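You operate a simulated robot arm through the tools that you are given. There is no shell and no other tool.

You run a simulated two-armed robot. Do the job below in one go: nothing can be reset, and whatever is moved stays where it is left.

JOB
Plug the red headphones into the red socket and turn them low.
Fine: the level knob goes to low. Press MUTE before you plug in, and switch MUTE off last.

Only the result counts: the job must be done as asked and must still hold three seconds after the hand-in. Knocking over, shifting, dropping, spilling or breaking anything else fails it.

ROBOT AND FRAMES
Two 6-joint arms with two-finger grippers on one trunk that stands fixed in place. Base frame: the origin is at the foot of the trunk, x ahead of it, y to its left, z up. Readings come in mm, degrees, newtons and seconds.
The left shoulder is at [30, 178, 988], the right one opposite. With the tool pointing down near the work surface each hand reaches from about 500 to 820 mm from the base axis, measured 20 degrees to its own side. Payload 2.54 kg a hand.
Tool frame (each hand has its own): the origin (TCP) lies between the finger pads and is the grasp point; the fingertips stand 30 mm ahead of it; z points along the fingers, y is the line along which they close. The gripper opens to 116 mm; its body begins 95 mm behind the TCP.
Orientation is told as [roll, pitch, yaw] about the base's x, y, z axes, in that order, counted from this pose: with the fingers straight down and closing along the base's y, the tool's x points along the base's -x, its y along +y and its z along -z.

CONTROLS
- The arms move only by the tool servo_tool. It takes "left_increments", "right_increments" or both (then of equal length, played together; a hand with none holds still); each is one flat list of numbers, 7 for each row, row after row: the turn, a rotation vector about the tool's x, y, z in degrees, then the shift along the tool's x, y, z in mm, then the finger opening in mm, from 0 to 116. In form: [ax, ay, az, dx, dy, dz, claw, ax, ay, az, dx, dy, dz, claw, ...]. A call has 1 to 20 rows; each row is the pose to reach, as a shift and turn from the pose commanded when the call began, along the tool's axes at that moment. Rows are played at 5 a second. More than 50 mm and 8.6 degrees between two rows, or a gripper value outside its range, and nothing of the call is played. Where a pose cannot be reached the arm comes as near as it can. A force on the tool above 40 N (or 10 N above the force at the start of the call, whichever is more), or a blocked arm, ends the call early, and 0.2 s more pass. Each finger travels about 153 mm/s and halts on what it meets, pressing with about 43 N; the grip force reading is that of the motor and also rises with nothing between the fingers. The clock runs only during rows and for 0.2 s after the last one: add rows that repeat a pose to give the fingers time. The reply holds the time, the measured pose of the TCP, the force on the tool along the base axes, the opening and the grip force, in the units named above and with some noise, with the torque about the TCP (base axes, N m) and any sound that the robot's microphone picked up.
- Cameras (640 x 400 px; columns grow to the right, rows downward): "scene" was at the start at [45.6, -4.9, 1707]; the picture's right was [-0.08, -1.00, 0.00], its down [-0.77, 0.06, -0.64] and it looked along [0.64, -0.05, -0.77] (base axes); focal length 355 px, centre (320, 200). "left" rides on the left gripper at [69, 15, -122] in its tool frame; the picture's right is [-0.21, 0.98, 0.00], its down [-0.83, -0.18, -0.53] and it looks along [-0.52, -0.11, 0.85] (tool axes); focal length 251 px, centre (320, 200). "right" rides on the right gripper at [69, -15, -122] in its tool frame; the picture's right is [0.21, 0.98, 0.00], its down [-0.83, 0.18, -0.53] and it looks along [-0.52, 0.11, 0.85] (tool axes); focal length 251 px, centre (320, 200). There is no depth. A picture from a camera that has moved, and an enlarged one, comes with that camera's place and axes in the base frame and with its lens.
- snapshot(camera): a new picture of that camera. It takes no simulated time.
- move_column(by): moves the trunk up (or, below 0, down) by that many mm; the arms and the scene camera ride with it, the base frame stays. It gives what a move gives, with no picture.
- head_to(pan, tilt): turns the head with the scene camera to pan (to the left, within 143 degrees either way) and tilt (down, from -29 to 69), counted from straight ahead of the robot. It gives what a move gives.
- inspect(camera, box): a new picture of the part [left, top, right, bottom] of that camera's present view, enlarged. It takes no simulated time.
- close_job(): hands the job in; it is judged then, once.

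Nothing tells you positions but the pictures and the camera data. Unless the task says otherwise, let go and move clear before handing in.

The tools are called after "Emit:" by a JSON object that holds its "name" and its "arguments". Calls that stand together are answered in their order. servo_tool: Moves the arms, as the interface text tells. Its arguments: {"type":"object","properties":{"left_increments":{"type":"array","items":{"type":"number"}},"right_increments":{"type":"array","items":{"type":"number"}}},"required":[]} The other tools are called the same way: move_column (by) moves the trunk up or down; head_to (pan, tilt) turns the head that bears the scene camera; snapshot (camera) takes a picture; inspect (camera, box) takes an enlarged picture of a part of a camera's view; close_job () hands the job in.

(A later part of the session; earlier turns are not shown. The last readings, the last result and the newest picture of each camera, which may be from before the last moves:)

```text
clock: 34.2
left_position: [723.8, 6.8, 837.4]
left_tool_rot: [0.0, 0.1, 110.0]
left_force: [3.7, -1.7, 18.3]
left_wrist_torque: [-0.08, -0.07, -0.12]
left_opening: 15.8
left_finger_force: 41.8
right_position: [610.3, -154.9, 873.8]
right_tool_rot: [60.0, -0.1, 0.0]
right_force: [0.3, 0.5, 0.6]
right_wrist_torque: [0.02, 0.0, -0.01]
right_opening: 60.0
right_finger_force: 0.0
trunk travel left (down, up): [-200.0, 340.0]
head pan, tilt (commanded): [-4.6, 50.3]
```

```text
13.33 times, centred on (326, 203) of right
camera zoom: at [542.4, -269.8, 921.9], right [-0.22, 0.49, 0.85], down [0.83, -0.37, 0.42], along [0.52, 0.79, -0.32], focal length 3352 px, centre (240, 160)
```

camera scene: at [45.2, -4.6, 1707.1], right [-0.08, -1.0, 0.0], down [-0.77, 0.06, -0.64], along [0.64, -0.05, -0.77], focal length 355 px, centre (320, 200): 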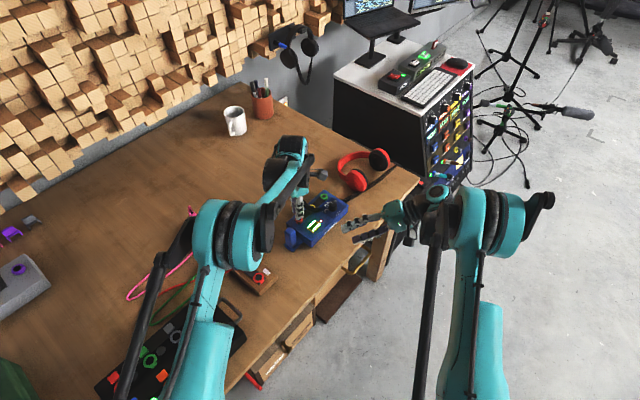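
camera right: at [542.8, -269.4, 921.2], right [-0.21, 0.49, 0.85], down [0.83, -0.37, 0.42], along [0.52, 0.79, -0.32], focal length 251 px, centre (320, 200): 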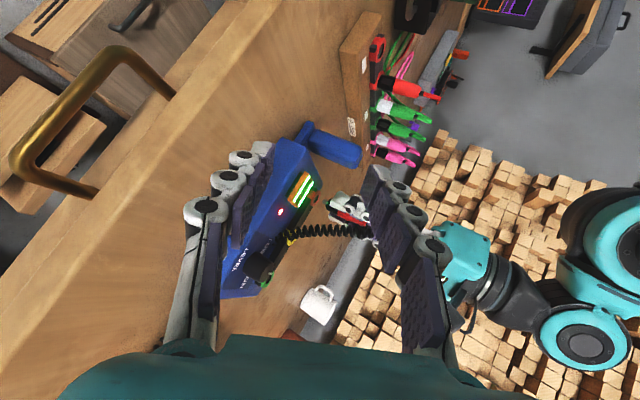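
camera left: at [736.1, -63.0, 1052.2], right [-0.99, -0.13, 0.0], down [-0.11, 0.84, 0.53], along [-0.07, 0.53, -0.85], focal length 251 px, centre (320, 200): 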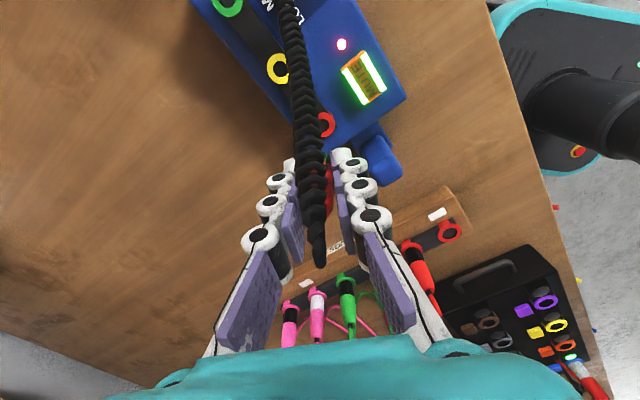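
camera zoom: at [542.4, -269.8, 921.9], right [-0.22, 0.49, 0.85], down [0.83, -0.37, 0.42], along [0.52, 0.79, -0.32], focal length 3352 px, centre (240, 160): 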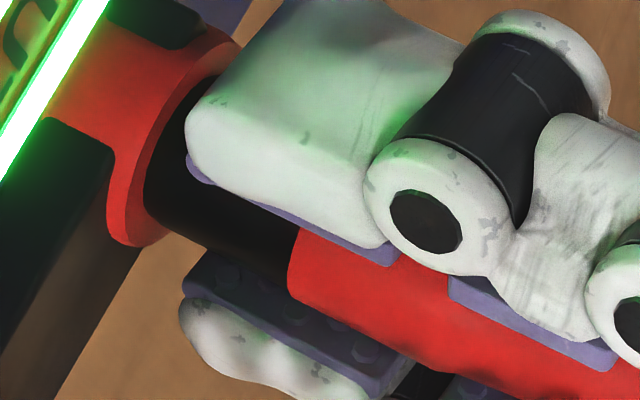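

Emit:
{"name": "servo_tool", "arguments": {"left_increments": [0, 0, 0, 0, -0.2, 0.7, 0, 0, 0, 0, 0, -0.3, 1.4, 0, 0, 0, 0, 0, -0.3, 1.8, 0, 0, 0, 0, 0, -0.3, 1.8, 0]}}

Emit:
{"name": "inspect", "arguments": {"camera": "right", "box": [308, 188, 344, 218]}}

```text
clock: 35.2
left_position: [723.1, 7.4, 836.7]
left_tool_rot: [-0.2, 0.2, 110.0]
left_force: [10.4, -4.3, 35.8]
left_wrist_torque: [-0.16, -0.29, -0.07]
left_opening: 15.6
left_finger_force: 41.5
right_position: [609.8, -155.6, 875.1]
right_tool_rot: [60.1, -0.1, 0.1]
right_force: [0.2, 0.0, -0.1]
right_wrist_torque: [0.0, 0.01, -0.03]
right_opening: 60.1
right_finger_force: 0.0
trunk travel left (down, up): [-200.0, 340.0]
head pan, tilt (commanded): [-4.6, 50.3]
```

```text
13.33 times, centred on (326, 203) of right
camera zoom: at [541.6, -269.9, 922.4], right [-0.22, 0.49, 0.85], down [0.83, -0.37, 0.43], along [0.52, 0.79, -0.32], focal length 3352 px, centre (240, 160)
```

zoom: 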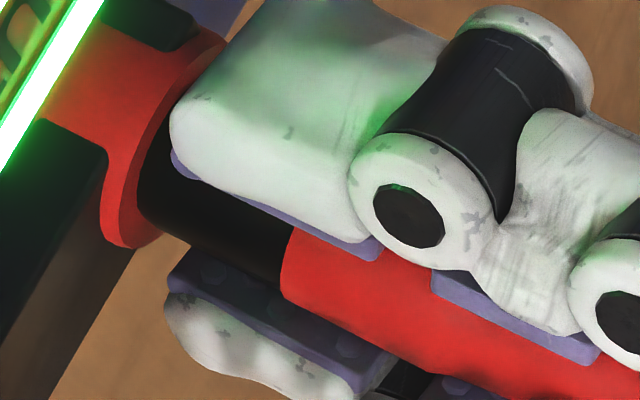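

The shoulder is hard against the ring and the fingers just begin to slip down the sleeve, so the plug is bottomed out. I'll relax the push and verify from close up.

Emit:
{"name": "servo_tool", "arguments": {"left_increments": [0, 0, 0, 0, 0, -1, 0, 0, 0, 0, 0, 0, -2, 0, 0, 0, 0, 0, 0, -3, 0, 0, 0, 0, 0, 0, -3, 0]}}

Emit:
{"name": "inspect", "arguments": {"camera": "right", "box": [308, 190, 332, 210]}}

Emit:
{"name": "inspect", "arguments": {"camera": "left", "box": [305, 135, 345, 165]}}

```text
clock: 36.2
left_position: [724.5, 7.7, 838.4]
left_tool_rot: [0.1, -0.1, 110.0]
left_force: [-0.8, -0.9, -1.7]
left_wrist_torque: [-0.07, 0.02, -0.14]
left_opening: 15.9
left_finger_force: 41.8
right_position: [611.8, -154.7, 872.9]
right_tool_rot: [60.0, 0.0, 0.0]
right_force: [-0.1, 0.0, 0.1]
right_wrist_torque: [-0.01, -0.01, 0.0]
right_opening: 60.0
right_finger_force: 0.0
trunk travel left (down, up): [-200.0, 340.0]
head pan, tilt (commanded): [-4.6, 50.3]
```

```text
16.00 times, centred on (320, 200) of right
camera zoom: at [543.3, -269.4, 920.9], right [-0.21, 0.49, 0.85], down [0.83, -0.37, 0.42], along [0.52, 0.79, -0.32], focal length 4023 px, centre (320, 200)
```

zoom: 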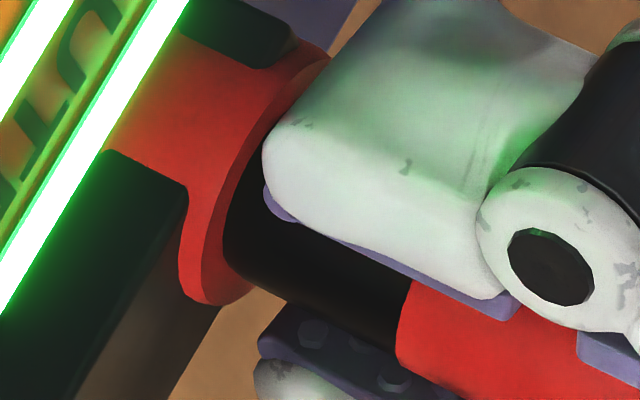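

```text
13.33 times, centred on (325, 150) of left
camera zoom: at [733.4, -62.0, 959.1], right [-0.99, -0.13, 0.0], down [-0.11, 0.84, 0.53], along [-0.07, 0.53, -0.85], focal length 3352 px, centre (253, 867)
```

zoom: 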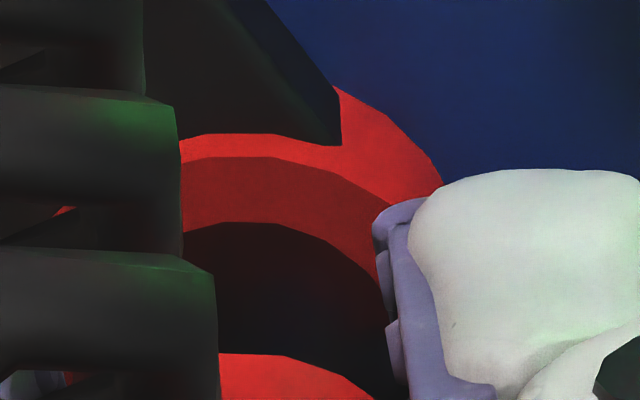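

I'll push once more with a tiny shift along the reaction direction, to be sure it bottoms out.

Emit:
{"name": "servo_tool", "arguments": {"left_increments": [0, 0, 0, 0.45, -0.4, 0, 0, 0, 0, 0, 0.45, -0.4, 1, 0, 0, 0, 0, 0.45, -0.4, 2, 0, 0, 0, 0, 0.45, -0.4, 2, 0]}}

Emit:
{"name": "inspect", "arguments": {"camera": "right", "box": [308, 190, 332, 210]}}

Emit:
{"name": "inspect", "arguments": {"camera": "left", "box": [305, 135, 345, 165]}}

```text
clock: 37.2
left_position: [724.8, 6.7, 836.8]
left_tool_rot: [-0.1, 0.0, 110.0]
left_force: [6.9, 2.8, 14.4]
left_wrist_torque: [0.04, -0.15, -0.1]
left_opening: 15.8
left_finger_force: 41.8
right_position: [610.7, -154.5, 873.2]
right_tool_rot: [59.9, 0.0, 0.0]
right_force: [0.1, -0.1, -1.2]
right_wrist_torque: [0.03, -0.01, -0.01]
right_opening: 59.8
right_finger_force: 0.2
trunk travel left (down, up): [-200.0, 340.0]
head pan, tilt (commanded): [-4.6, 50.3]
```

```text
16.00 times, centred on (320, 200) of right
camera zoom: at [542.8, -269.4, 921.8], right [-0.22, 0.49, 0.85], down [0.83, -0.37, 0.42], along [0.52, 0.79, -0.32], focal length 4023 px, centre (320, 200)
```

zoom: 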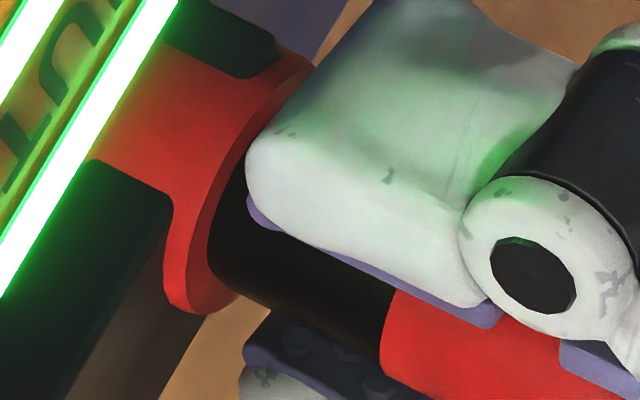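

```text
13.33 times, centred on (325, 150) of left
camera zoom: at [733.9, -62.3, 959.1], right [-0.99, -0.13, 0.0], down [-0.11, 0.84, 0.53], along [-0.07, 0.53, -0.85], focal length 3352 px, centre (253, 867)
```

zoom: 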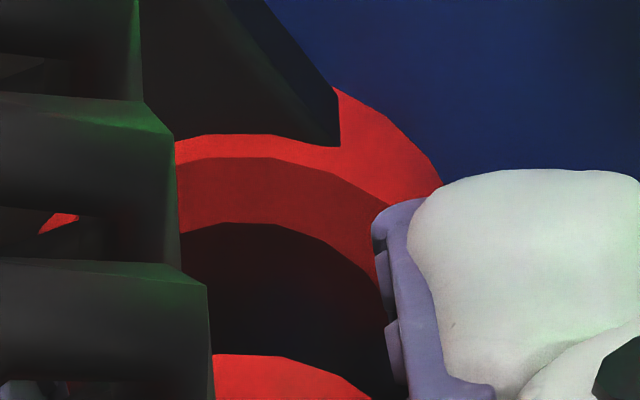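

The depth no longer changes under force, so the plug is seated. I'll release while still pressing lightly, then rise clear.

Emit:
{"name": "servo_tool", "arguments": {"left_increments": [0, 0, 0, 0, 0, 0.5, 0, 0, 0, 0, 0, 0, 0.5, 12, 0, 0, 0, 0, 0, 0.5, 18, 0, 0, 0, 0, 0, 0.5, 24, 0, 0, 0, 0, 0, 0.5, 28, 0, 0, 0, 0, 0, 0.5, 28]}}

Emit:
{"name": "inspect", "arguments": {"camera": "right", "box": [302, 180, 350, 220]}}

Emit:
{"name": "inspect", "arguments": {"camera": "left", "box": [280, 110, 380, 190]}}

```text
clock: 38.6
left_position: [723.8, 7.2, 835.0]
left_tool_rot: [0.1, 0.0, 110.0]
left_force: [0.5, 0.7, 1.0]
left_wrist_torque: [0.03, -0.02, 0.01]
left_opening: 27.8
left_finger_force: 0.2
right_position: [611.8, -155.7, 872.2]
right_tool_rot: [59.9, -0.1, 0.1]
right_force: [0.7, 0.9, 0.1]
right_wrist_torque: [0.01, -0.01, 0.01]
right_opening: 60.1
right_finger_force: 0.1
trunk travel left (down, up): [-200.0, 340.0]
head pan, tilt (commanded): [-4.6, 50.3]
```

```text
10.00 times, centred on (326, 200) of right
camera zoom: at [543.3, -269.6, 921.1], right [-0.21, 0.49, 0.85], down [0.83, -0.37, 0.42], along [0.52, 0.79, -0.32], focal length 2514 px, centre (260, 200)
```

zoom: 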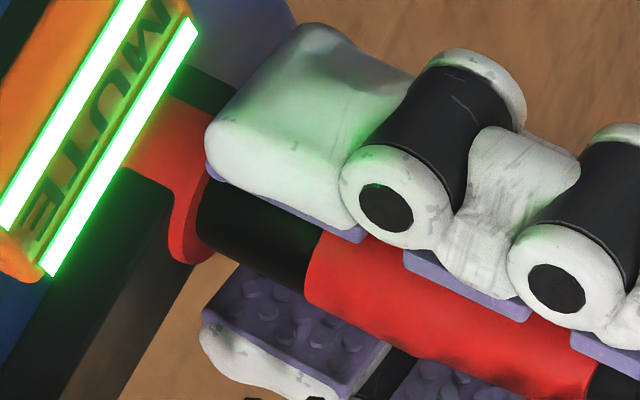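

```text
5.00 times, centred on (330, 150) of left
camera zoom: at [734.1, -62.8, 957.4], right [-0.99, -0.13, 0.0], down [-0.11, 0.84, 0.53], along [-0.07, 0.53, -0.85], focal length 1257 px, centre (270, 450)
```

zoom: 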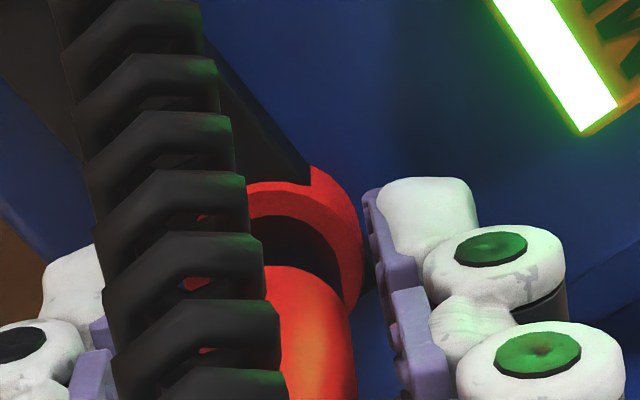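

The plug stays in place with the fingers open. I'll raise the left hand straight up and clear.

Emit:
{"name": "servo_tool", "arguments": {"left_increments": [0, 0, 0, 0, 0, -5, 30, 0, 0, 0, 0, 0, -15, 32, 0, 0, 0, 0, 0, -30, 34, 0, 0, 0, 0, 0, -50, 34, 0, 0, 0, 0, 0, -75, 34, 0, 0, 0, 0, 0, -105, 34, 0, 0, 0, 0, 0, -140, 34, 0, 0, 0, 0, 0, -140, 34]}}

Emit:
{"name": "inspect", "arguments": {"camera": "right", "box": [302, 180, 350, 220]}}

Emit:
{"name": "snapshot", "arguments": {"camera": "left"}}

Emit:
{"name": "inspect", "arguments": {"camera": "scene", "box": [260, 150, 380, 250]}}

```text
clock: 40.4
left_position: [725.5, 6.8, 974.5]
left_tool_rot: [0.0, -0.1, 110.1]
left_force: [-0.4, 0.2, 0.1]
left_wrist_torque: [0.0, 0.0, -0.01]
left_opening: 34.1
left_finger_force: 0.0
right_position: [612.0, -156.2, 873.6]
right_tool_rot: [59.9, 0.0, 0.0]
right_force: [-0.2, -0.6, -0.5]
right_wrist_torque: [0.0, 0.02, 0.02]
right_opening: 59.8
right_finger_force: 0.1
trunk travel left (down, up): [-200.0, 340.0]
head pan, tilt (commanded): [-4.6, 50.3]
```

```text
10.00 times, centred on (326, 200) of right
camera zoom: at [543.6, -269.6, 920.9], right [-0.21, 0.49, 0.85], down [0.83, -0.37, 0.42], along [0.52, 0.79, -0.32], focal length 2514 px, centre (260, 200)
```

zoom: 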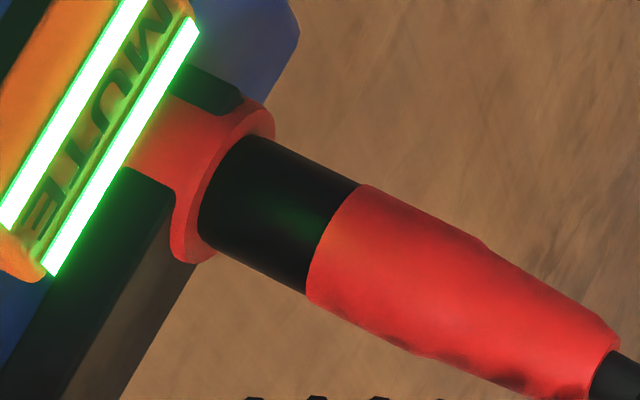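

```text
taken
camera left: at [734.5, -62.9, 1098.0], right [-0.99, -0.13, 0.0], down [-0.11, 0.84, 0.53], along [-0.07, 0.53, -0.85], focal length 251 px, centre (320, 200)
```

left: 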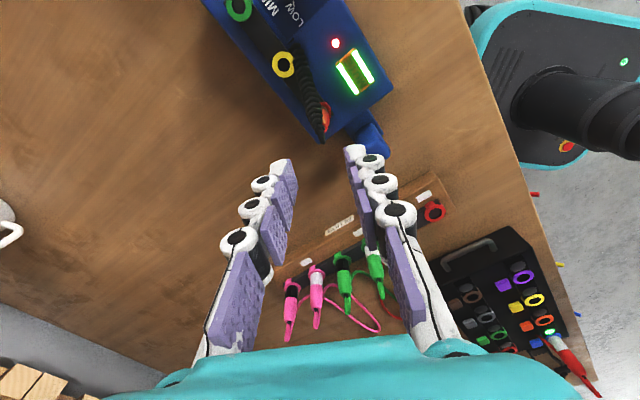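

```text
4.00 times, centred on (320, 200) of scene
camera zoom: at [46.3, -5.1, 1707.0], right [-0.08, -1.0, 0.0], down [-0.77, 0.06, -0.64], along [0.64, -0.05, -0.77], focal length 1420 px, centre (320, 200)
```

zoom: 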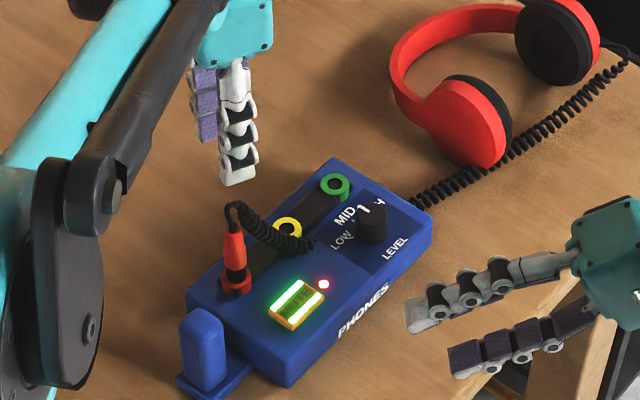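

The plug stands upright in the red socket. I'll check the seating closely.

Emit:
{"name": "inspect", "arguments": {"camera": "right", "box": [308, 188, 334, 210]}}

Emit:
{"name": "inspect", "arguments": {"camera": "scene", "box": [284, 196, 314, 226]}}

Emit:
{"name": "inspect", "arguments": {"camera": "left", "box": [300, 80, 350, 150]}}

```text
16.00 times, centred on (321, 199) of right
camera zoom: at [543.6, -269.6, 920.9], right [-0.21, 0.49, 0.85], down [0.83, -0.37, 0.42], along [0.52, 0.79, -0.32], focal length 4023 px, centre (304, 216)
```

zoom: 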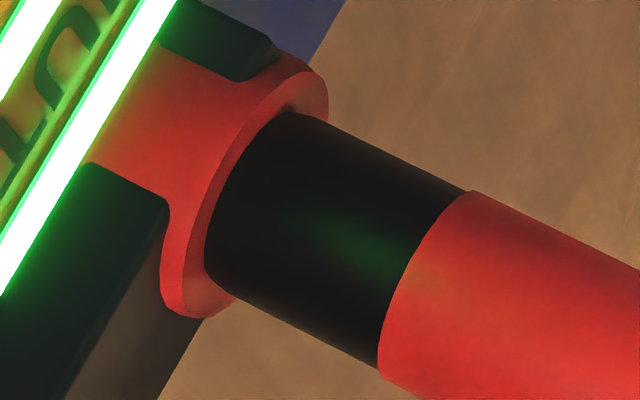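

```text
13.33 times, centred on (299, 211) of scene
camera zoom: at [46.3, -5.1, 1707.0], right [-0.08, -1.0, 0.0], down [-0.77, 0.06, -0.64], along [0.64, -0.05, -0.77], focal length 4735 px, centre (600, 53)
```

zoom: 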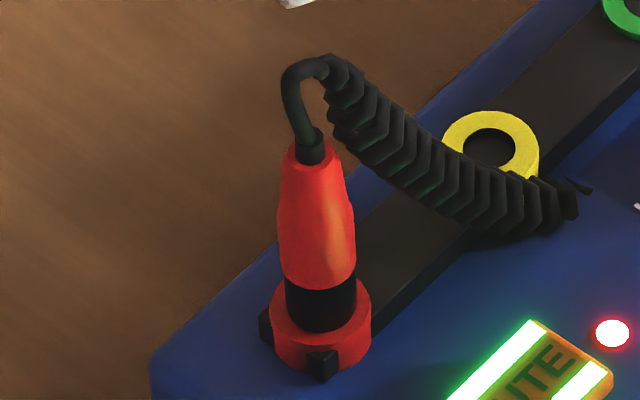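

```text
5.71 times, centred on (325, 115) of left
camera zoom: at [734.5, -62.9, 1098.0], right [-0.99, -0.13, 0.0], down [-0.11, 0.84, 0.53], along [-0.07, 0.53, -0.85], focal length 1437 px, centre (291, 686)
```

zoom: 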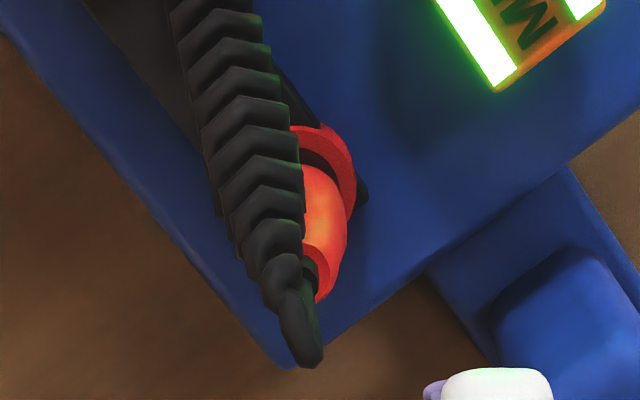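

The plug is flush on the ring and upright, with MUTE still lit. Next is the knob: I'll retreat the left hand and bring the right hand back upright.

Emit:
{"name": "servo_tool", "arguments": {"left_increments": [0, 0, 0, -20, 9, -10, 34, 0, 0, 0, -50, 21, -20, 34, 0, 0, 0, -85, 36, -25, 34, 0, 0, 0, -125, 53, -25, 34, 0, 0, 0, -167, 71, -25, 34, 0, 0, 0, -167, 71, -25, 34, 0, 0, 0, -167, 71, -25, 34, 0, 0, 0, -167, 71, -25, 34, 0, 0, 0, -167, 71, -25, 34], "right_increments": [7.5, 0, 0, -3, 7, -11, 60, 15, 0, 0, -7, 14, -21, 60, 22.5, 0, 0, -10, 20, -31, 60, 30, 0, 0, -14, 27, -42, 60, 37.5, 0, 0, -18, 33, -52, 60, 45, 0, 0, -21, 40, -62, 60, 52.5, 0, 0, -25, 47, -73, 60, 60, 0, 0, -28, 53, -82, 60, 60, 0, 0, -28, 53, -82, 60]}}

Emit:
{"name": "snapshot", "arguments": {"camera": "right"}}

Emit:
{"name": "snapshot", "arguments": {"camera": "scene"}}

```text
clock: 42.4
left_position: [601.3, 138.3, 1000.9]
left_tool_rot: [0.1, 0.0, 110.0]
left_force: [1.6, 0.0, 0.2]
left_wrist_torque: [0.01, 0.01, -0.04]
left_opening: 34.1
left_finger_force: 0.1
right_position: [639.8, -199.9, 960.0]
right_tool_rot: [-0.1, -0.1, 0.0]
right_force: [-0.5, -0.2, 0.9]
right_wrist_torque: [0.03, 0.03, -0.03]
right_opening: 59.7
right_finger_force: 0.1
trunk travel left (down, up): [-200.0, 340.0]
head pan, tilt (commanded): [-4.6, 50.3]
```

```text
taken
camera right: at [571.3, -215.6, 1081.5], right [-0.21, 0.98, 0.0], down [0.83, 0.18, 0.53], along [0.52, 0.11, -0.85], focal length 251 px, centre (320, 200)
```

right: 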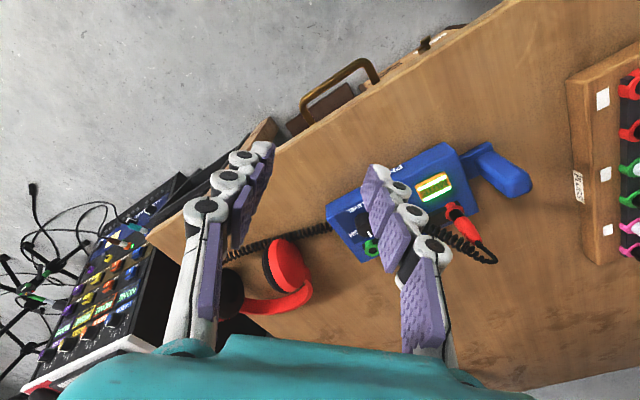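

```text
taken
camera scene: at [45.5, -5.3, 1707.0], right [-0.08, -1.0, 0.0], down [-0.77, 0.06, -0.64], along [0.64, -0.05, -0.77], focal length 355 px, centre (320, 200)
```

scene: 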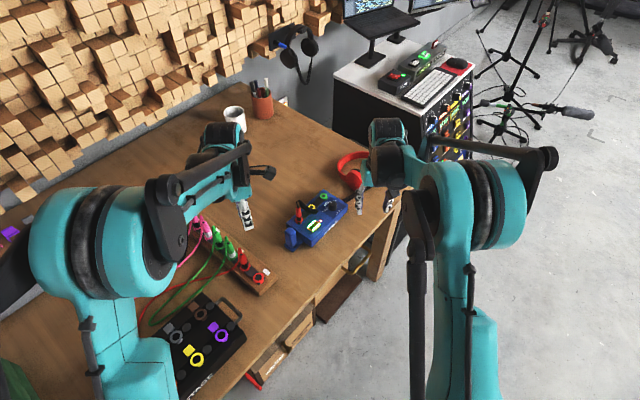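

I'll move the right hand over near the knob and look down on it to read the pointer.

Emit:
{"name": "servo_tool", "arguments": {"right_increments": [0, 0, 0, -25, 22, 5, 60, 0, 0, 0, -50, 44, 10, 60, 0, 0, 0, -75, 66, 20, 60, 0, 0, 0, -95, 85, 25, 60, 0, 0, 0, -95, 85, 25, 60]}}

Emit:
{"name": "inspect", "arguments": {"camera": "right", "box": [260, 110, 380, 200]}}

Emit:
{"name": "inspect", "arguments": {"camera": "right", "box": [295, 130, 355, 180]}}

Emit:
{"name": "inspect", "arguments": {"camera": "scene", "box": [300, 180, 350, 220]}}

```text
clock: 43.6
left_position: [600.1, 139.4, 1001.5]
left_tool_rot: [-0.1, -0.1, 110.1]
left_force: [-0.4, -0.1, -0.1]
left_wrist_torque: [-0.02, -0.05, -0.01]
left_opening: 33.8
left_finger_force: 0.0
right_position: [734.2, -113.3, 934.8]
right_tool_rot: [-0.1, 0.0, 0.0]
right_force: [0.2, -0.1, 0.0]
right_wrist_torque: [-0.01, -0.03, -0.01]
right_opening: 60.3
right_finger_force: 0.0
trunk travel left (down, up): [-200.0, 340.0]
head pan, tilt (commanded): [-4.6, 50.3]
```

```text
4.44 times, centred on (320, 155) of right
camera zoom: at [665.7, -130.3, 1057.0], right [-0.21, 0.98, 0.0], down [0.83, 0.18, 0.53], along [0.52, 0.11, -0.85], focal length 1118 px, centre (320, 400)
```

zoom: 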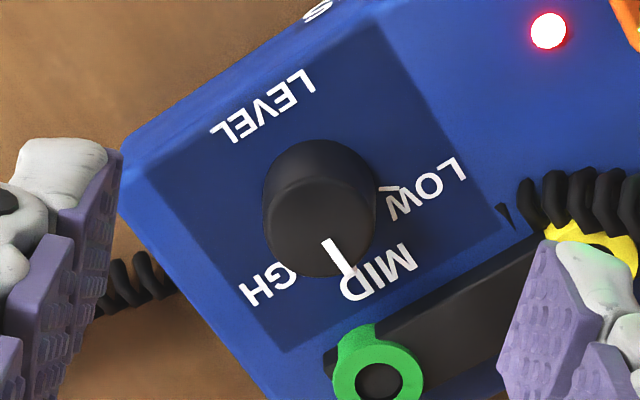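

```text
8.00 times, centred on (325, 155) of right
camera zoom: at [665.7, -130.3, 1057.0], right [-0.21, 0.98, 0.0], down [0.83, 0.18, 0.53], along [0.52, 0.11, -0.85], focal length 2012 px, centre (280, 560)
```

zoom: 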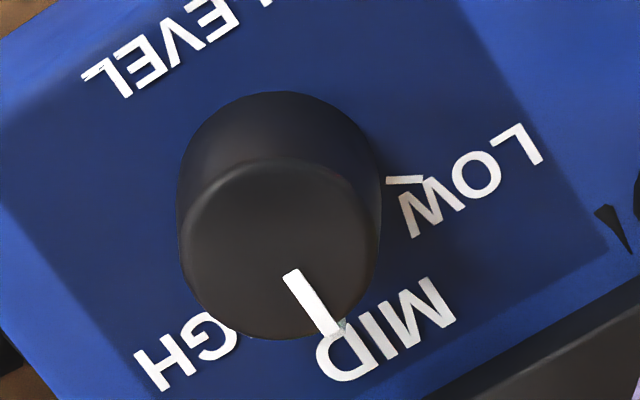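

```text
10.00 times, centred on (325, 200) of scene
camera zoom: at [45.3, -5.2, 1707.0], right [-0.08, -1.0, 0.0], down [-0.77, 0.06, -0.64], along [0.64, -0.05, -0.77], focal length 3551 px, centre (270, 200)
```

zoom: 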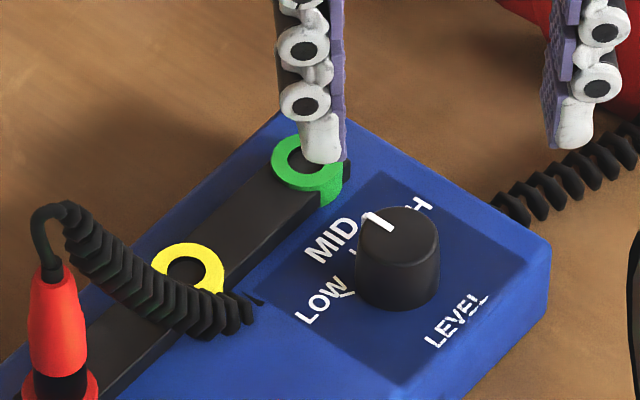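

The pointer is at MID (azimuth ≈48°), and the LOW tick is at ≈104°, so the knob needs about 57° counter-clockwise. I'll hover over the knob with the fingers open to 44 mm to centre on it.

Emit:
{"name": "servo_tool", "arguments": {"right_increments": [0, 0, 0, -17, 4, 20, 52, 0, 0, 0, -33.3, 7.6, 40, 46, 0, 0, 0, -33.3, 7.6, 60, 44, 0, 0, 0, -33.3, 7.6, 75, 44, 0, 0, 0, -33.3, 7.6, 75, 44]}}

Emit:
{"name": "inspect", "arguments": {"camera": "right", "box": [240, 120, 400, 240]}}

Emit:
{"name": "inspect", "arguments": {"camera": "scene", "box": [305, 175, 355, 215]}}

Emit:
{"name": "inspect", "arguments": {"camera": "left", "box": [150, 0, 350, 120]}}

```text
clock: 44.8
left_position: [600.4, 138.0, 1001.6]
left_tool_rot: [0.0, 0.1, 110.0]
left_force: [0.6, -0.9, -0.7]
left_wrist_torque: [-0.02, 0.01, 0.0]
left_opening: 34.1
left_finger_force: 0.0
right_position: [766.5, -106.0, 859.4]
right_tool_rot: [0.0, 0.0, -0.1]
right_force: [-0.9, 0.0, 0.3]
right_wrist_torque: [0.01, 0.0, -0.01]
right_opening: 43.9
right_finger_force: 0.1
trunk travel left (down, up): [-200.0, 340.0]
head pan, tilt (commanded): [-4.6, 50.3]
```

```text
3.33 times, centred on (320, 180) of right
camera zoom: at [699.0, -122.4, 981.5], right [-0.21, 0.98, 0.0], down [0.83, 0.18, 0.53], along [0.52, 0.11, -0.85], focal length 838 px, centre (320, 267)
```

zoom: 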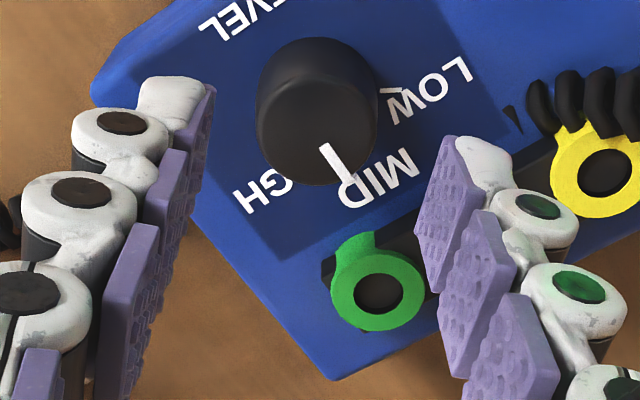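

```text
10.00 times, centred on (330, 195) of scene
camera zoom: at [45.4, -4.9, 1707.0], right [-0.08, -1.0, 0.0], down [-0.77, 0.06, -0.64], along [0.64, -0.05, -0.77], focal length 3551 px, centre (220, 250)
```

zoom: 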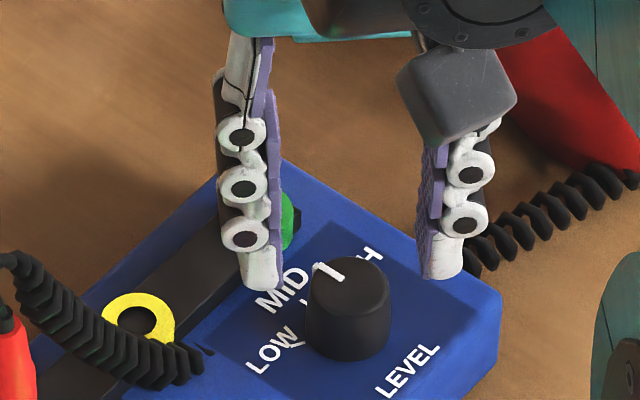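

```text
3.20 times, centred on (250, 60) of left
camera zoom: at [610.1, 68.9, 1123.1], right [-0.99, -0.13, 0.0], down [-0.11, 0.84, 0.53], along [-0.07, 0.53, -0.85], focal length 805 px, centre (544, 648)
```

zoom: 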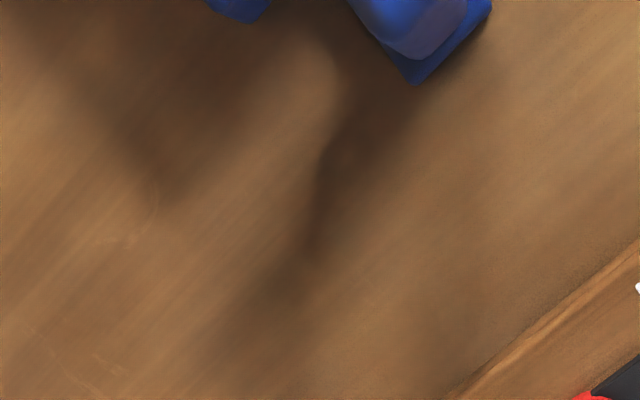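

The fingers straddle the knob. I'll shift 0.8 mm in x and lower to grip height.

Emit:
{"name": "servo_tool", "arguments": {"right_increments": [0, 0, 0, -0.8, 0, 10, 44, 0, 0, 0, -0.8, 0, 20, 42, 0, 0, 0, -0.8, 0, 28, 40, 0, 0, 0, -0.8, 0, 33, 38, 0, 0, 0, -0.8, 0, 33, 38]}}

Emit:
{"name": "inspect", "arguments": {"camera": "right", "box": [260, 130, 380, 220]}}

Emit:
{"name": "inspect", "arguments": {"camera": "scene", "box": [305, 175, 355, 215]}}

```text
clock: 46.0
left_position: [602.0, 138.6, 999.4]
left_tool_rot: [0.0, 0.1, 110.1]
left_force: [-1.0, 1.0, 0.5]
left_wrist_torque: [0.02, 0.02, 0.01]
left_opening: 34.0
left_finger_force: 0.1
right_position: [767.9, -105.9, 826.8]
right_tool_rot: [0.0, 0.1, 0.0]
right_force: [-0.2, 0.4, 0.0]
right_wrist_torque: [0.01, 0.0, 0.0]
right_opening: 38.1
right_finger_force: 0.0
trunk travel left (down, up): [-200.0, 340.0]
head pan, tilt (commanded): [-4.6, 50.3]
```

```text
4.44 times, centred on (320, 175) of right
camera zoom: at [699.9, -122.9, 948.7], right [-0.21, 0.98, 0.0], down [0.83, 0.18, 0.53], along [0.52, 0.11, -0.85], focal length 1118 px, centre (320, 311)
```

zoom: 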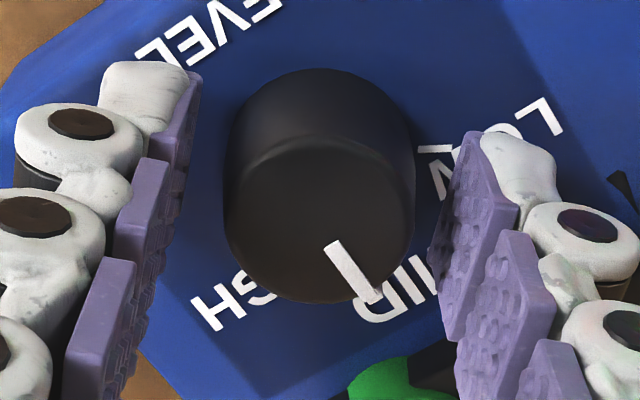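

```text
10.00 times, centred on (330, 195) of scene
camera zoom: at [45.7, -4.9, 1707.0], right [-0.08, -1.0, 0.0], down [-0.77, 0.06, -0.64], along [0.64, -0.05, -0.77], focal length 3551 px, centre (220, 250)
```

zoom: 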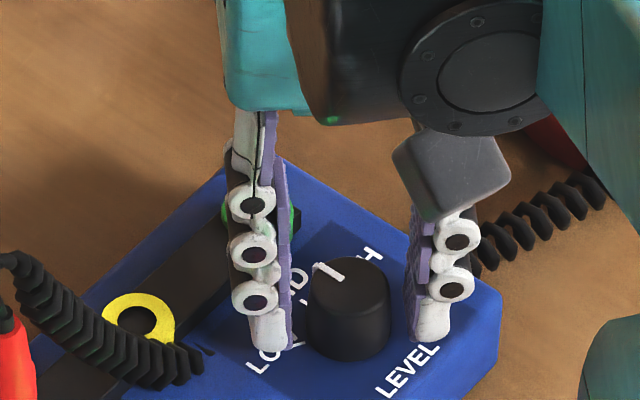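

The knob is well centred between the fingers. I'll close gently.

Emit:
{"name": "servo_tool", "arguments": {"right_increments": [0, 0, 0, -0.7, 0, 0, 34, 0, 0, 0, -0.7, 0, 0, 31, 0, 0, 0, -0.7, 0, 0, 29, 0, 0, 0, -0.7, 0, 0, 27, 0, 0, 0, -0.7, 0, 0, 25, 0, 0, 0, -0.7, 0, 0, 25]}}

Emit:
{"name": "inspect", "arguments": {"camera": "right", "box": [260, 130, 380, 220]}}

Emit:
{"name": "inspect", "arguments": {"camera": "scene", "box": [270, 170, 370, 250]}}

```text
clock: 47.4
left_position: [601.3, 138.8, 1000.1]
left_tool_rot: [0.0, 0.0, 110.0]
left_force: [-0.2, 0.1, 0.7]
left_wrist_torque: [0.01, -0.02, 0.03]
left_opening: 33.9
left_finger_force: 0.1
right_position: [769.4, -107.3, 827.1]
right_tool_rot: [0.0, 0.0, 0.1]
right_force: [0.1, -2.2, -0.5]
right_wrist_torque: [-0.05, 0.02, 0.03]
right_opening: 26.2
right_finger_force: 32.4
trunk travel left (down, up): [-200.0, 340.0]
head pan, tilt (commanded): [-4.6, 50.3]
```

```text
4.44 times, centred on (320, 175) of right
camera zoom: at [700.7, -123.0, 948.9], right [-0.21, 0.98, 0.0], down [0.83, 0.18, 0.53], along [0.52, 0.11, -0.85], focal length 1118 px, centre (320, 311)
```

zoom: 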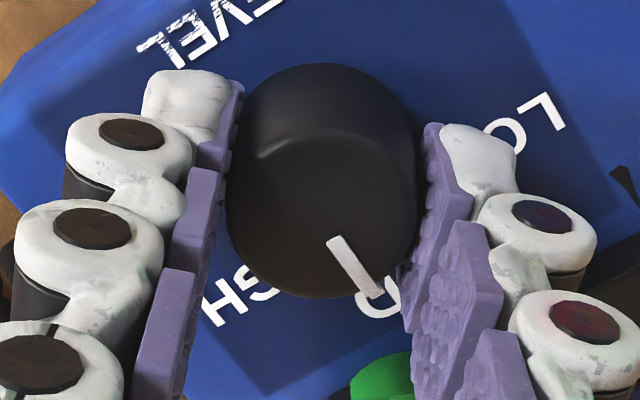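

```text
5.00 times, centred on (320, 210) of scene
camera zoom: at [45.7, -5.1, 1707.0], right [-0.08, -1.0, 0.0], down [-0.77, 0.06, -0.64], along [0.64, -0.05, -0.77], focal length 1776 px, centre (320, 150)
```

zoom: 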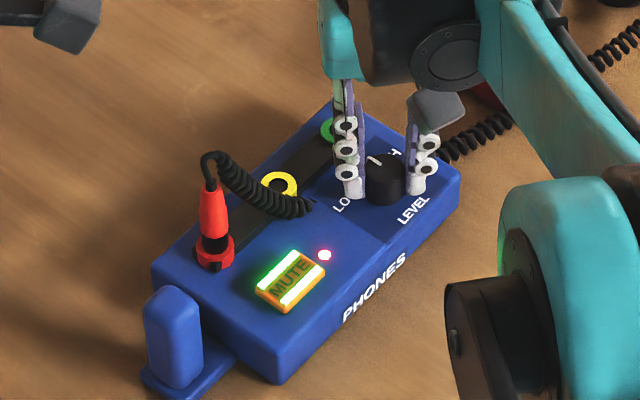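

The knob is held at 26 mm opening with low side force. I'll start turning counter-clockwise in small steps, 20° first.

Emit:
{"name": "servo_tool", "arguments": {"right_increments": [0, 0, -5, 0, 0, 0, 25, 0, 0, -10, 0, 0, 0, 25, 0, 0, -15, 0, 0, 0, 25, 0, 0, -20, 0, 0, 0, 25, 0, 0, -20, 0, 0, 0, 25]}}

Emit:
{"name": "inspect", "arguments": {"camera": "right", "box": [260, 130, 380, 220]}}

Emit:
{"name": "inspect", "arguments": {"camera": "scene", "box": [270, 170, 370, 250]}}

```text
clock: 48.6
left_position: [601.6, 138.8, 1000.7]
left_tool_rot: [0.0, 0.1, 110.0]
left_force: [-0.1, -0.4, -0.2]
left_wrist_torque: [0.0, 0.0, -0.02]
left_opening: 34.3
left_finger_force: 0.1
right_position: [769.9, -106.4, 826.9]
right_tool_rot: [0.0, 0.0, 20.2]
right_force: [-0.3, 0.1, -2.0]
right_wrist_torque: [0.02, 0.01, -0.02]
right_opening: 25.6
right_finger_force: 32.7
trunk travel left (down, up): [-200.0, 340.0]
head pan, tilt (commanded): [-4.6, 50.3]
```

```text
4.44 times, centred on (320, 175) of right
camera zoom: at [710.2, -145.4, 948.9], right [-0.54, 0.84, 0.0], down [0.71, 0.45, 0.53], along [0.45, 0.29, -0.85], focal length 1118 px, centre (320, 311)
```

zoom: 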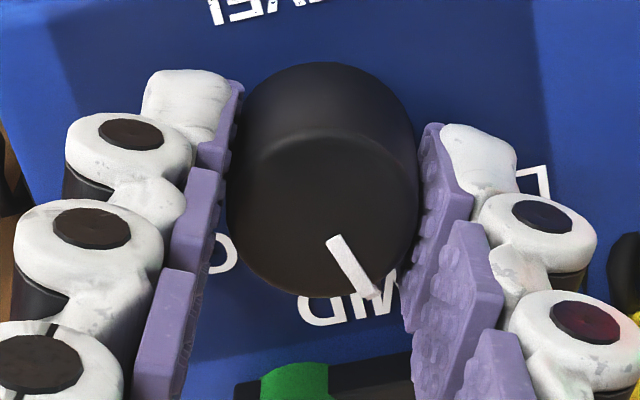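

```text
5.00 times, centred on (320, 210) of scene
camera zoom: at [45.8, -4.8, 1707.0], right [-0.08, -1.0, 0.0], down [-0.77, 0.06, -0.64], along [0.64, -0.05, -0.77], focal length 1776 px, centre (320, 150)
```

zoom: 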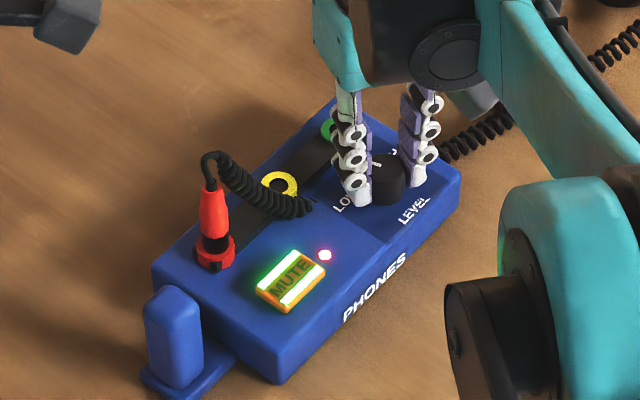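

The knob turns with the hand and the amp stays put. I'll continue to about 57° in total.

Emit:
{"name": "servo_tool", "arguments": {"right_increments": [0, 0, -5, 0, 0, 0, 25, 0, 0, -10, 0, 0, 0, 25, 0, 0, -15, 0, 0, 0, 25, 0, 0, -20, 0, 0, 0, 25, 0, 0, -25, 0, 0, 0, 25, 0, 0, -30, 0, 0, 0, 25, 0, 0, -34, 0, 0, 0, 25, 0, 0, -37, 0, 0, 0, 25, 0, 0, -37, 0, 0, 0, 25]}}

Emit:
{"name": "inspect", "arguments": {"camera": "right", "box": [260, 130, 380, 220]}}

Emit:
{"name": "inspect", "arguments": {"camera": "scene", "box": [270, 170, 370, 250]}}

Emit:
{"name": "inspect", "arguments": {"camera": "scene", "box": [315, 185, 355, 215]}}

```text
clock: 50.6
left_position: [600.3, 138.0, 999.5]
left_tool_rot: [0.0, 0.0, 110.0]
left_force: [0.7, 0.5, 0.1]
left_wrist_torque: [-0.04, 0.03, -0.03]
left_opening: 33.8
left_finger_force: 0.1
right_position: [770.1, -108.0, 827.6]
right_tool_rot: [0.0, 0.0, 57.1]
right_force: [-1.4, 0.4, -0.3]
right_wrist_torque: [0.03, 0.01, 0.03]
right_opening: 26.4
right_finger_force: 21.1
trunk travel left (down, up): [-200.0, 340.0]
head pan, tilt (commanded): [-4.6, 50.3]
```

```text
4.44 times, centred on (320, 175) of right
camera zoom: at [745.3, -174.1, 949.2], right [-0.94, 0.35, 0.0], down [0.3, 0.79, 0.53], along [0.19, 0.5, -0.85], focal length 1118 px, centre (320, 311)
```

zoom: 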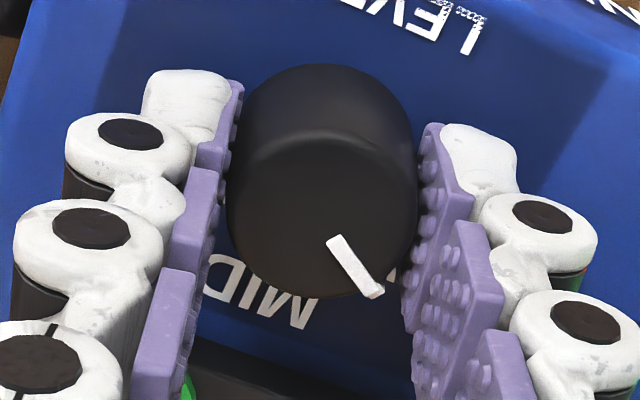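

```text
5.00 times, centred on (320, 210) of scene
camera zoom: at [45.5, -4.8, 1707.0], right [-0.08, -1.0, 0.0], down [-0.77, 0.06, -0.64], along [0.64, -0.05, -0.77], focal length 1776 px, centre (320, 150)
```

zoom: 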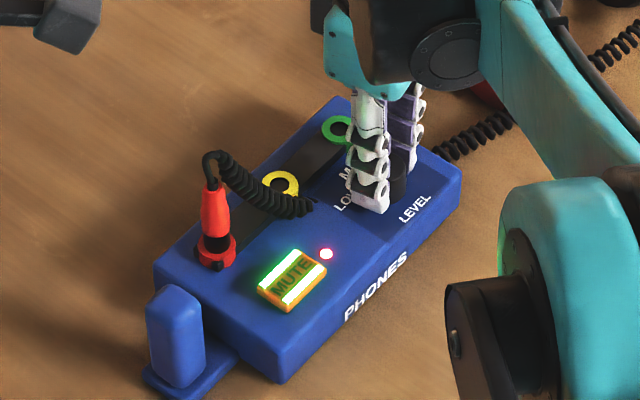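

```text
13.33 times, centred on (335, 200) of scene
camera zoom: at [45.5, -4.8, 1707.0], right [-0.08, -1.0, 0.0], down [-0.77, 0.06, -0.64], along [0.64, -0.05, -0.77], focal length 4735 px, centre (120, 200)
```

zoom: 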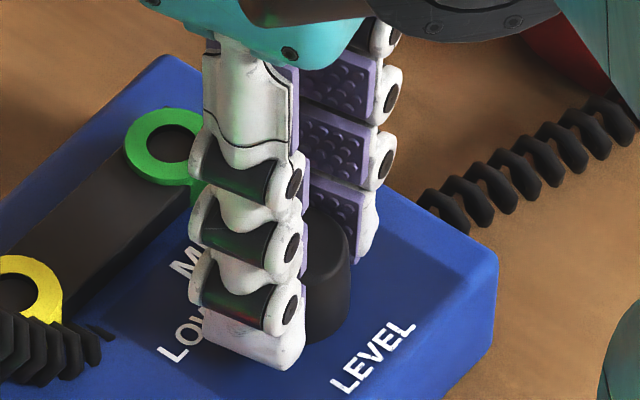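

I've turned 57°. I'll release the knob and lift to check the pointer against LOW.

Emit:
{"name": "servo_tool", "arguments": {"right_increments": [0, 0, 0, 0, 0, 0, 28, 0, 0, 0, 0, 0, 0, 32, 0, 0, 0, 0, 0, 0, 38, 0, 0, 0, 0, 0, 0, 42, 0, 0, 0, 0, 0, -15, 44, 0, 0, 0, 0, 0, -35, 44, 0, 0, 0, 0, 0, -60, 44, 0, 0, 0, 0, 0, -60, 44]}}

Emit:
{"name": "inspect", "arguments": {"camera": "right", "box": [260, 90, 380, 180]}}

Emit:
{"name": "inspect", "arguments": {"camera": "scene", "box": [315, 185, 355, 215]}}

Emit:
{"name": "inspect", "arguments": {"camera": "scene", "box": [270, 170, 370, 250]}}

```text
clock: 52.4
left_position: [601.2, 138.2, 1000.6]
left_tool_rot: [0.0, 0.1, 110.0]
left_force: [0.2, -0.4, 0.0]
left_wrist_torque: [0.01, 0.02, 0.01]
left_opening: 33.9
left_finger_force: 0.0
right_position: [770.0, -105.3, 886.4]
right_tool_rot: [0.1, -0.1, 57.0]
right_force: [0.2, 0.4, 0.3]
right_wrist_torque: [0.03, 0.06, -0.01]
right_opening: 44.0
right_finger_force: 0.1
trunk travel left (down, up): [-200.0, 340.0]
head pan, tilt (commanded): [-4.6, 50.3]
```

```text
4.44 times, centred on (320, 135) of right
camera zoom: at [745.2, -173.0, 1008.8], right [-0.94, 0.35, 0.0], down [0.3, 0.79, 0.53], along [0.19, 0.5, -0.85], focal length 1118 px, centre (320, 489)
```

zoom: 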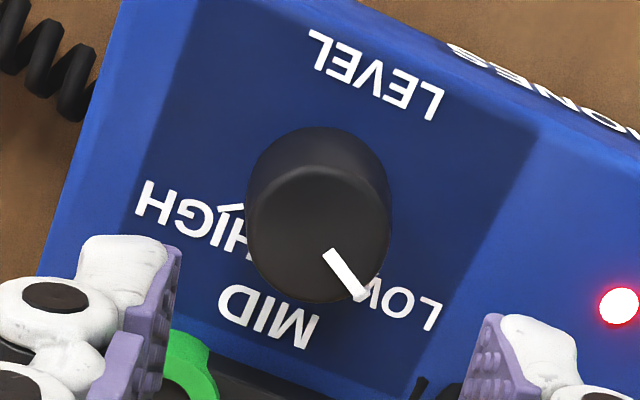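

```text
13.33 times, centred on (335, 200) of scene
camera zoom: at [46.2, -5.0, 1707.0], right [-0.08, -1.0, 0.0], down [-0.77, 0.06, -0.64], along [0.64, -0.05, -0.77], focal length 4735 px, centre (120, 200)
```

zoom: 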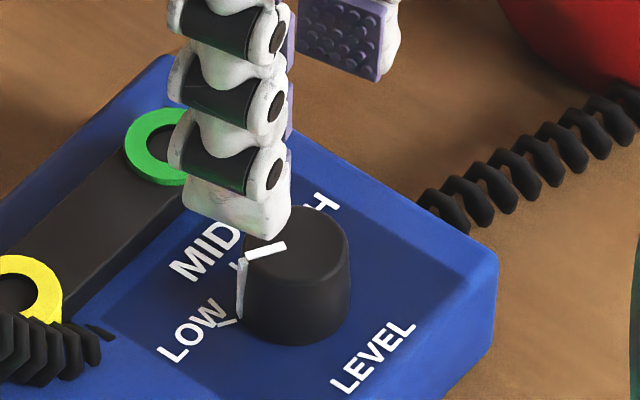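

```text
5.00 times, centred on (320, 210) of scene
camera zoom: at [46.2, -5.0, 1707.0], right [-0.08, -1.0, 0.0], down [-0.77, 0.06, -0.64], along [0.64, -0.05, -0.77], focal length 1776 px, centre (320, 150)
```

zoom: 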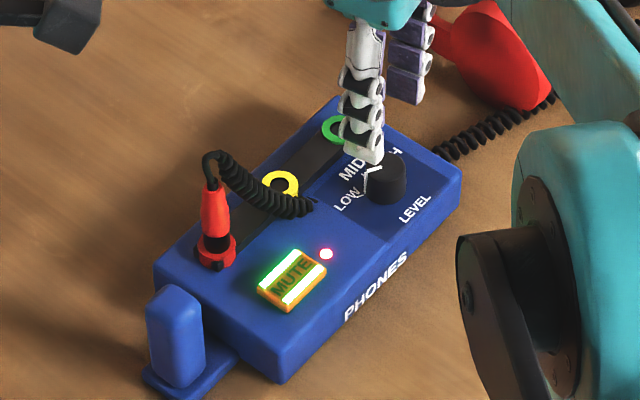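

The pointer now sits near the LOW tick. I'll return to the earlier overhead viewpoint to verify precisely.

Emit:
{"name": "servo_tool", "arguments": {"right_increments": [0, 0, 7, 3, 3, -10, 44, 0, 0, 14, 6, 6, -20, 44, 0, 0, 21, 9, 9, -30, 44, 0, 0, 28, 12, 12, -40, 44, 0, 0, 36, 15, 15, -48, 44, 0, 0, 43, 18, 18, -48, 44, 0, 0, 50, 21, 21, -48, 44, 0, 0, 57, 24.4, 24.7, -48, 44, 0, 0, 57, 24.4, 24.7, -48, 44]}}

Emit:
{"name": "inspect", "arguments": {"camera": "right", "box": [295, 130, 355, 180]}}

Emit:
{"name": "inspect", "arguments": {"camera": "scene", "box": [315, 185, 355, 215]}}

Emit:
{"name": "inspect", "arguments": {"camera": "scene", "box": [260, 170, 380, 270]}}

```text
clock: 54.4
left_position: [601.6, 138.6, 1000.7]
left_tool_rot: [0.1, -0.1, 110.1]
left_force: [-0.1, -0.6, 0.6]
left_wrist_torque: [-0.02, -0.04, 0.03]
left_opening: 34.2
left_finger_force: 0.0
right_position: [735.4, -113.0, 934.6]
right_tool_rot: [-0.1, -0.1, -0.1]
right_force: [-0.9, -0.1, 0.0]
right_wrist_torque: [0.01, 0.02, -0.02]
right_opening: 43.9
right_finger_force: 0.0
trunk travel left (down, up): [-200.0, 340.0]
head pan, tilt (commanded): [-4.6, 50.3]
```

```text
8.00 times, centred on (325, 155) of right
camera zoom: at [666.9, -129.7, 1056.8], right [-0.21, 0.98, 0.0], down [0.83, 0.18, 0.53], along [0.52, 0.11, -0.85], focal length 2012 px, centre (280, 560)
```

zoom: 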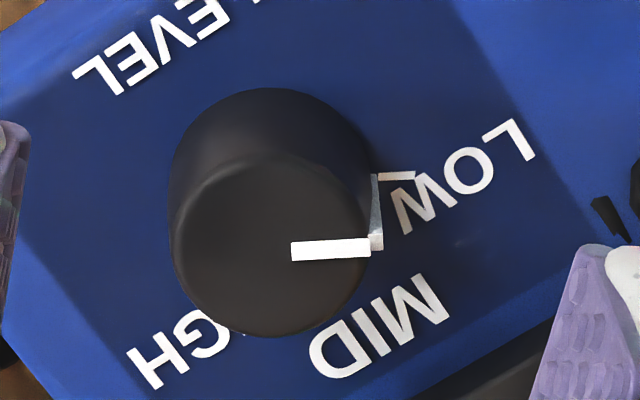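

```text
13.33 times, centred on (335, 200) of scene
camera zoom: at [45.9, -4.9, 1707.0], right [-0.08, -1.0, 0.0], down [-0.77, 0.06, -0.64], along [0.64, -0.05, -0.77], focal length 4735 px, centre (120, 200)
```

zoom: 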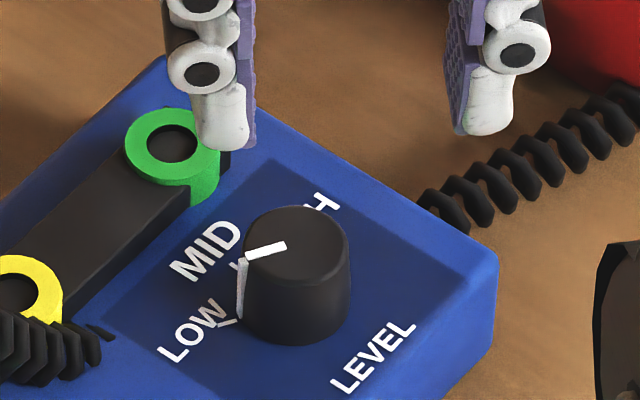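

```text
4.00 times, centred on (320, 220) of scene
camera zoom: at [45.9, -4.9, 1707.0], right [-0.08, -1.0, 0.0], down [-0.77, 0.06, -0.64], along [0.64, -0.05, -0.77], focal length 1420 px, centre (320, 120)
```

zoom: 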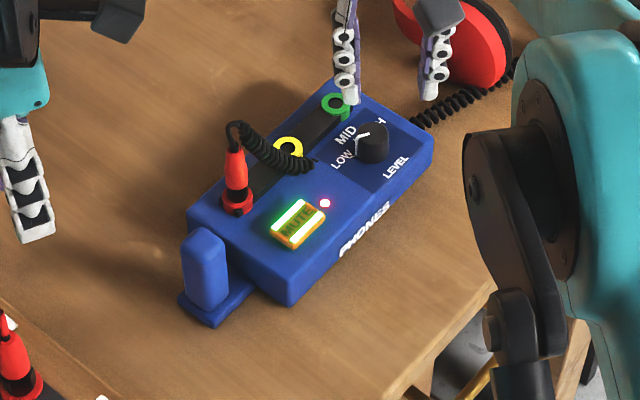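

The pointer meets the LOW tick exactly, MUTE is still lit, and the amp and plug are in place. Last step is switching MUTE off: I'll move the closed right hand above it, turned so the palm stays away from the plug and cable, and back the left hand off further.

Emit:
{"name": "servo_tool", "arguments": {"right_increments": [0, 0, -7, 6, 10, -8, 36, 0, 0, -14, 12, 20, -16, 26, 0, 0, -21, 18, 31, -16, 14, 0, 0, -28, 24, 42, -16, 4, 0, 0, -35, 30, 53, -16, 0, 0, 0, -42, 36, 64, -16, 0, 0, 0, -49, 42.5, 73.5, -16, 0, 0, 0, -55, 42.5, 73.5, -16, 0, 0, 0, -55, 42.5, 73.5, -16, 0], "left_increments": [0, 0, 0, -10, 5, -7, 34, 0, 0, 0, -20, 9, -14, 34, 0, 0, 0, -30, 14, -21, 34, 0, 0, 0, -40, 19, -28, 34, 0, 0, 0, -50, 23, -35, 34, 0, 0, 0, -60, 28, -42, 34, 0, 0, 0, -70, 33, -48, 34, 0, 0, 0, -77, 36, -50, 34, 0, 0, 0, -77, 36, -50, 34]}}

Emit:
{"name": "inspect", "arguments": {"camera": "right", "box": [220, 70, 420, 220]}}

Emit:
{"name": "inspect", "arguments": {"camera": "scene", "box": [260, 150, 380, 250]}}

```text
clock: 56.4
left_position: [540.5, 199.9, 1048.8]
left_tool_rot: [0.1, 0.1, 110.0]
left_force: [-0.1, -1.0, 0.1]
left_wrist_torque: [0.01, -0.05, 0.01]
left_opening: 34.1
left_finger_force: 0.0
right_position: [693.4, -39.9, 951.1]
right_tool_rot: [0.0, 0.0, 55.1]
right_force: [-0.2, 0.1, 0.2]
right_wrist_torque: [-0.03, 0.01, 0.01]
right_opening: 0.0
right_finger_force: 28.6
trunk travel left (down, up): [-200.0, 340.0]
head pan, tilt (commanded): [-4.6, 50.3]
```

```text
2.67 times, centred on (320, 145) of right
camera zoom: at [666.2, -106.2, 1073.2], right [-0.92, 0.38, 0.0], down [0.32, 0.78, 0.53], along [0.2, 0.49, -0.85], focal length 670 px, centre (320, 347)
```

zoom: 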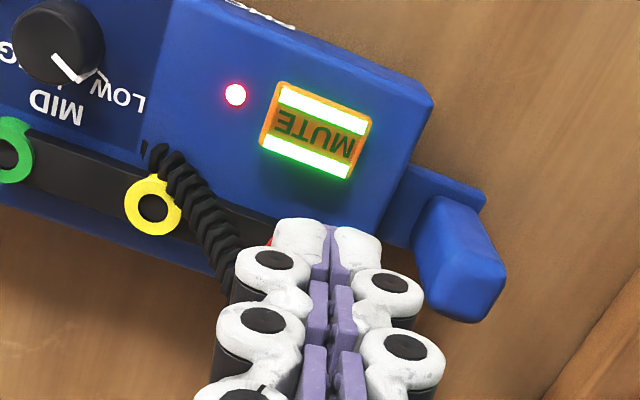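

```text
4.00 times, centred on (320, 200) of scene
camera zoom: at [45.6, -4.8, 1707.0], right [-0.08, -1.0, 0.0], down [-0.77, 0.06, -0.64], along [0.64, -0.05, -0.77], focal length 1420 px, centre (320, 200)
```

zoom: 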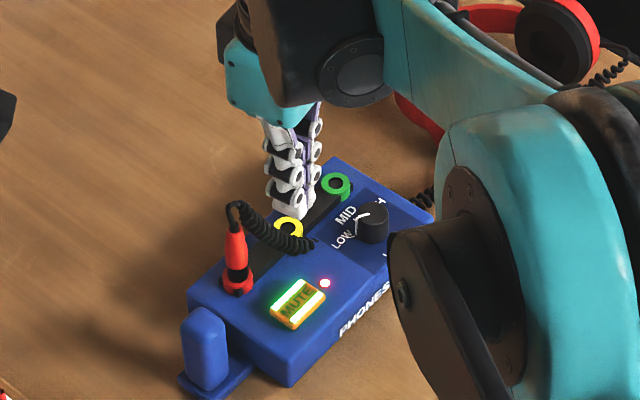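

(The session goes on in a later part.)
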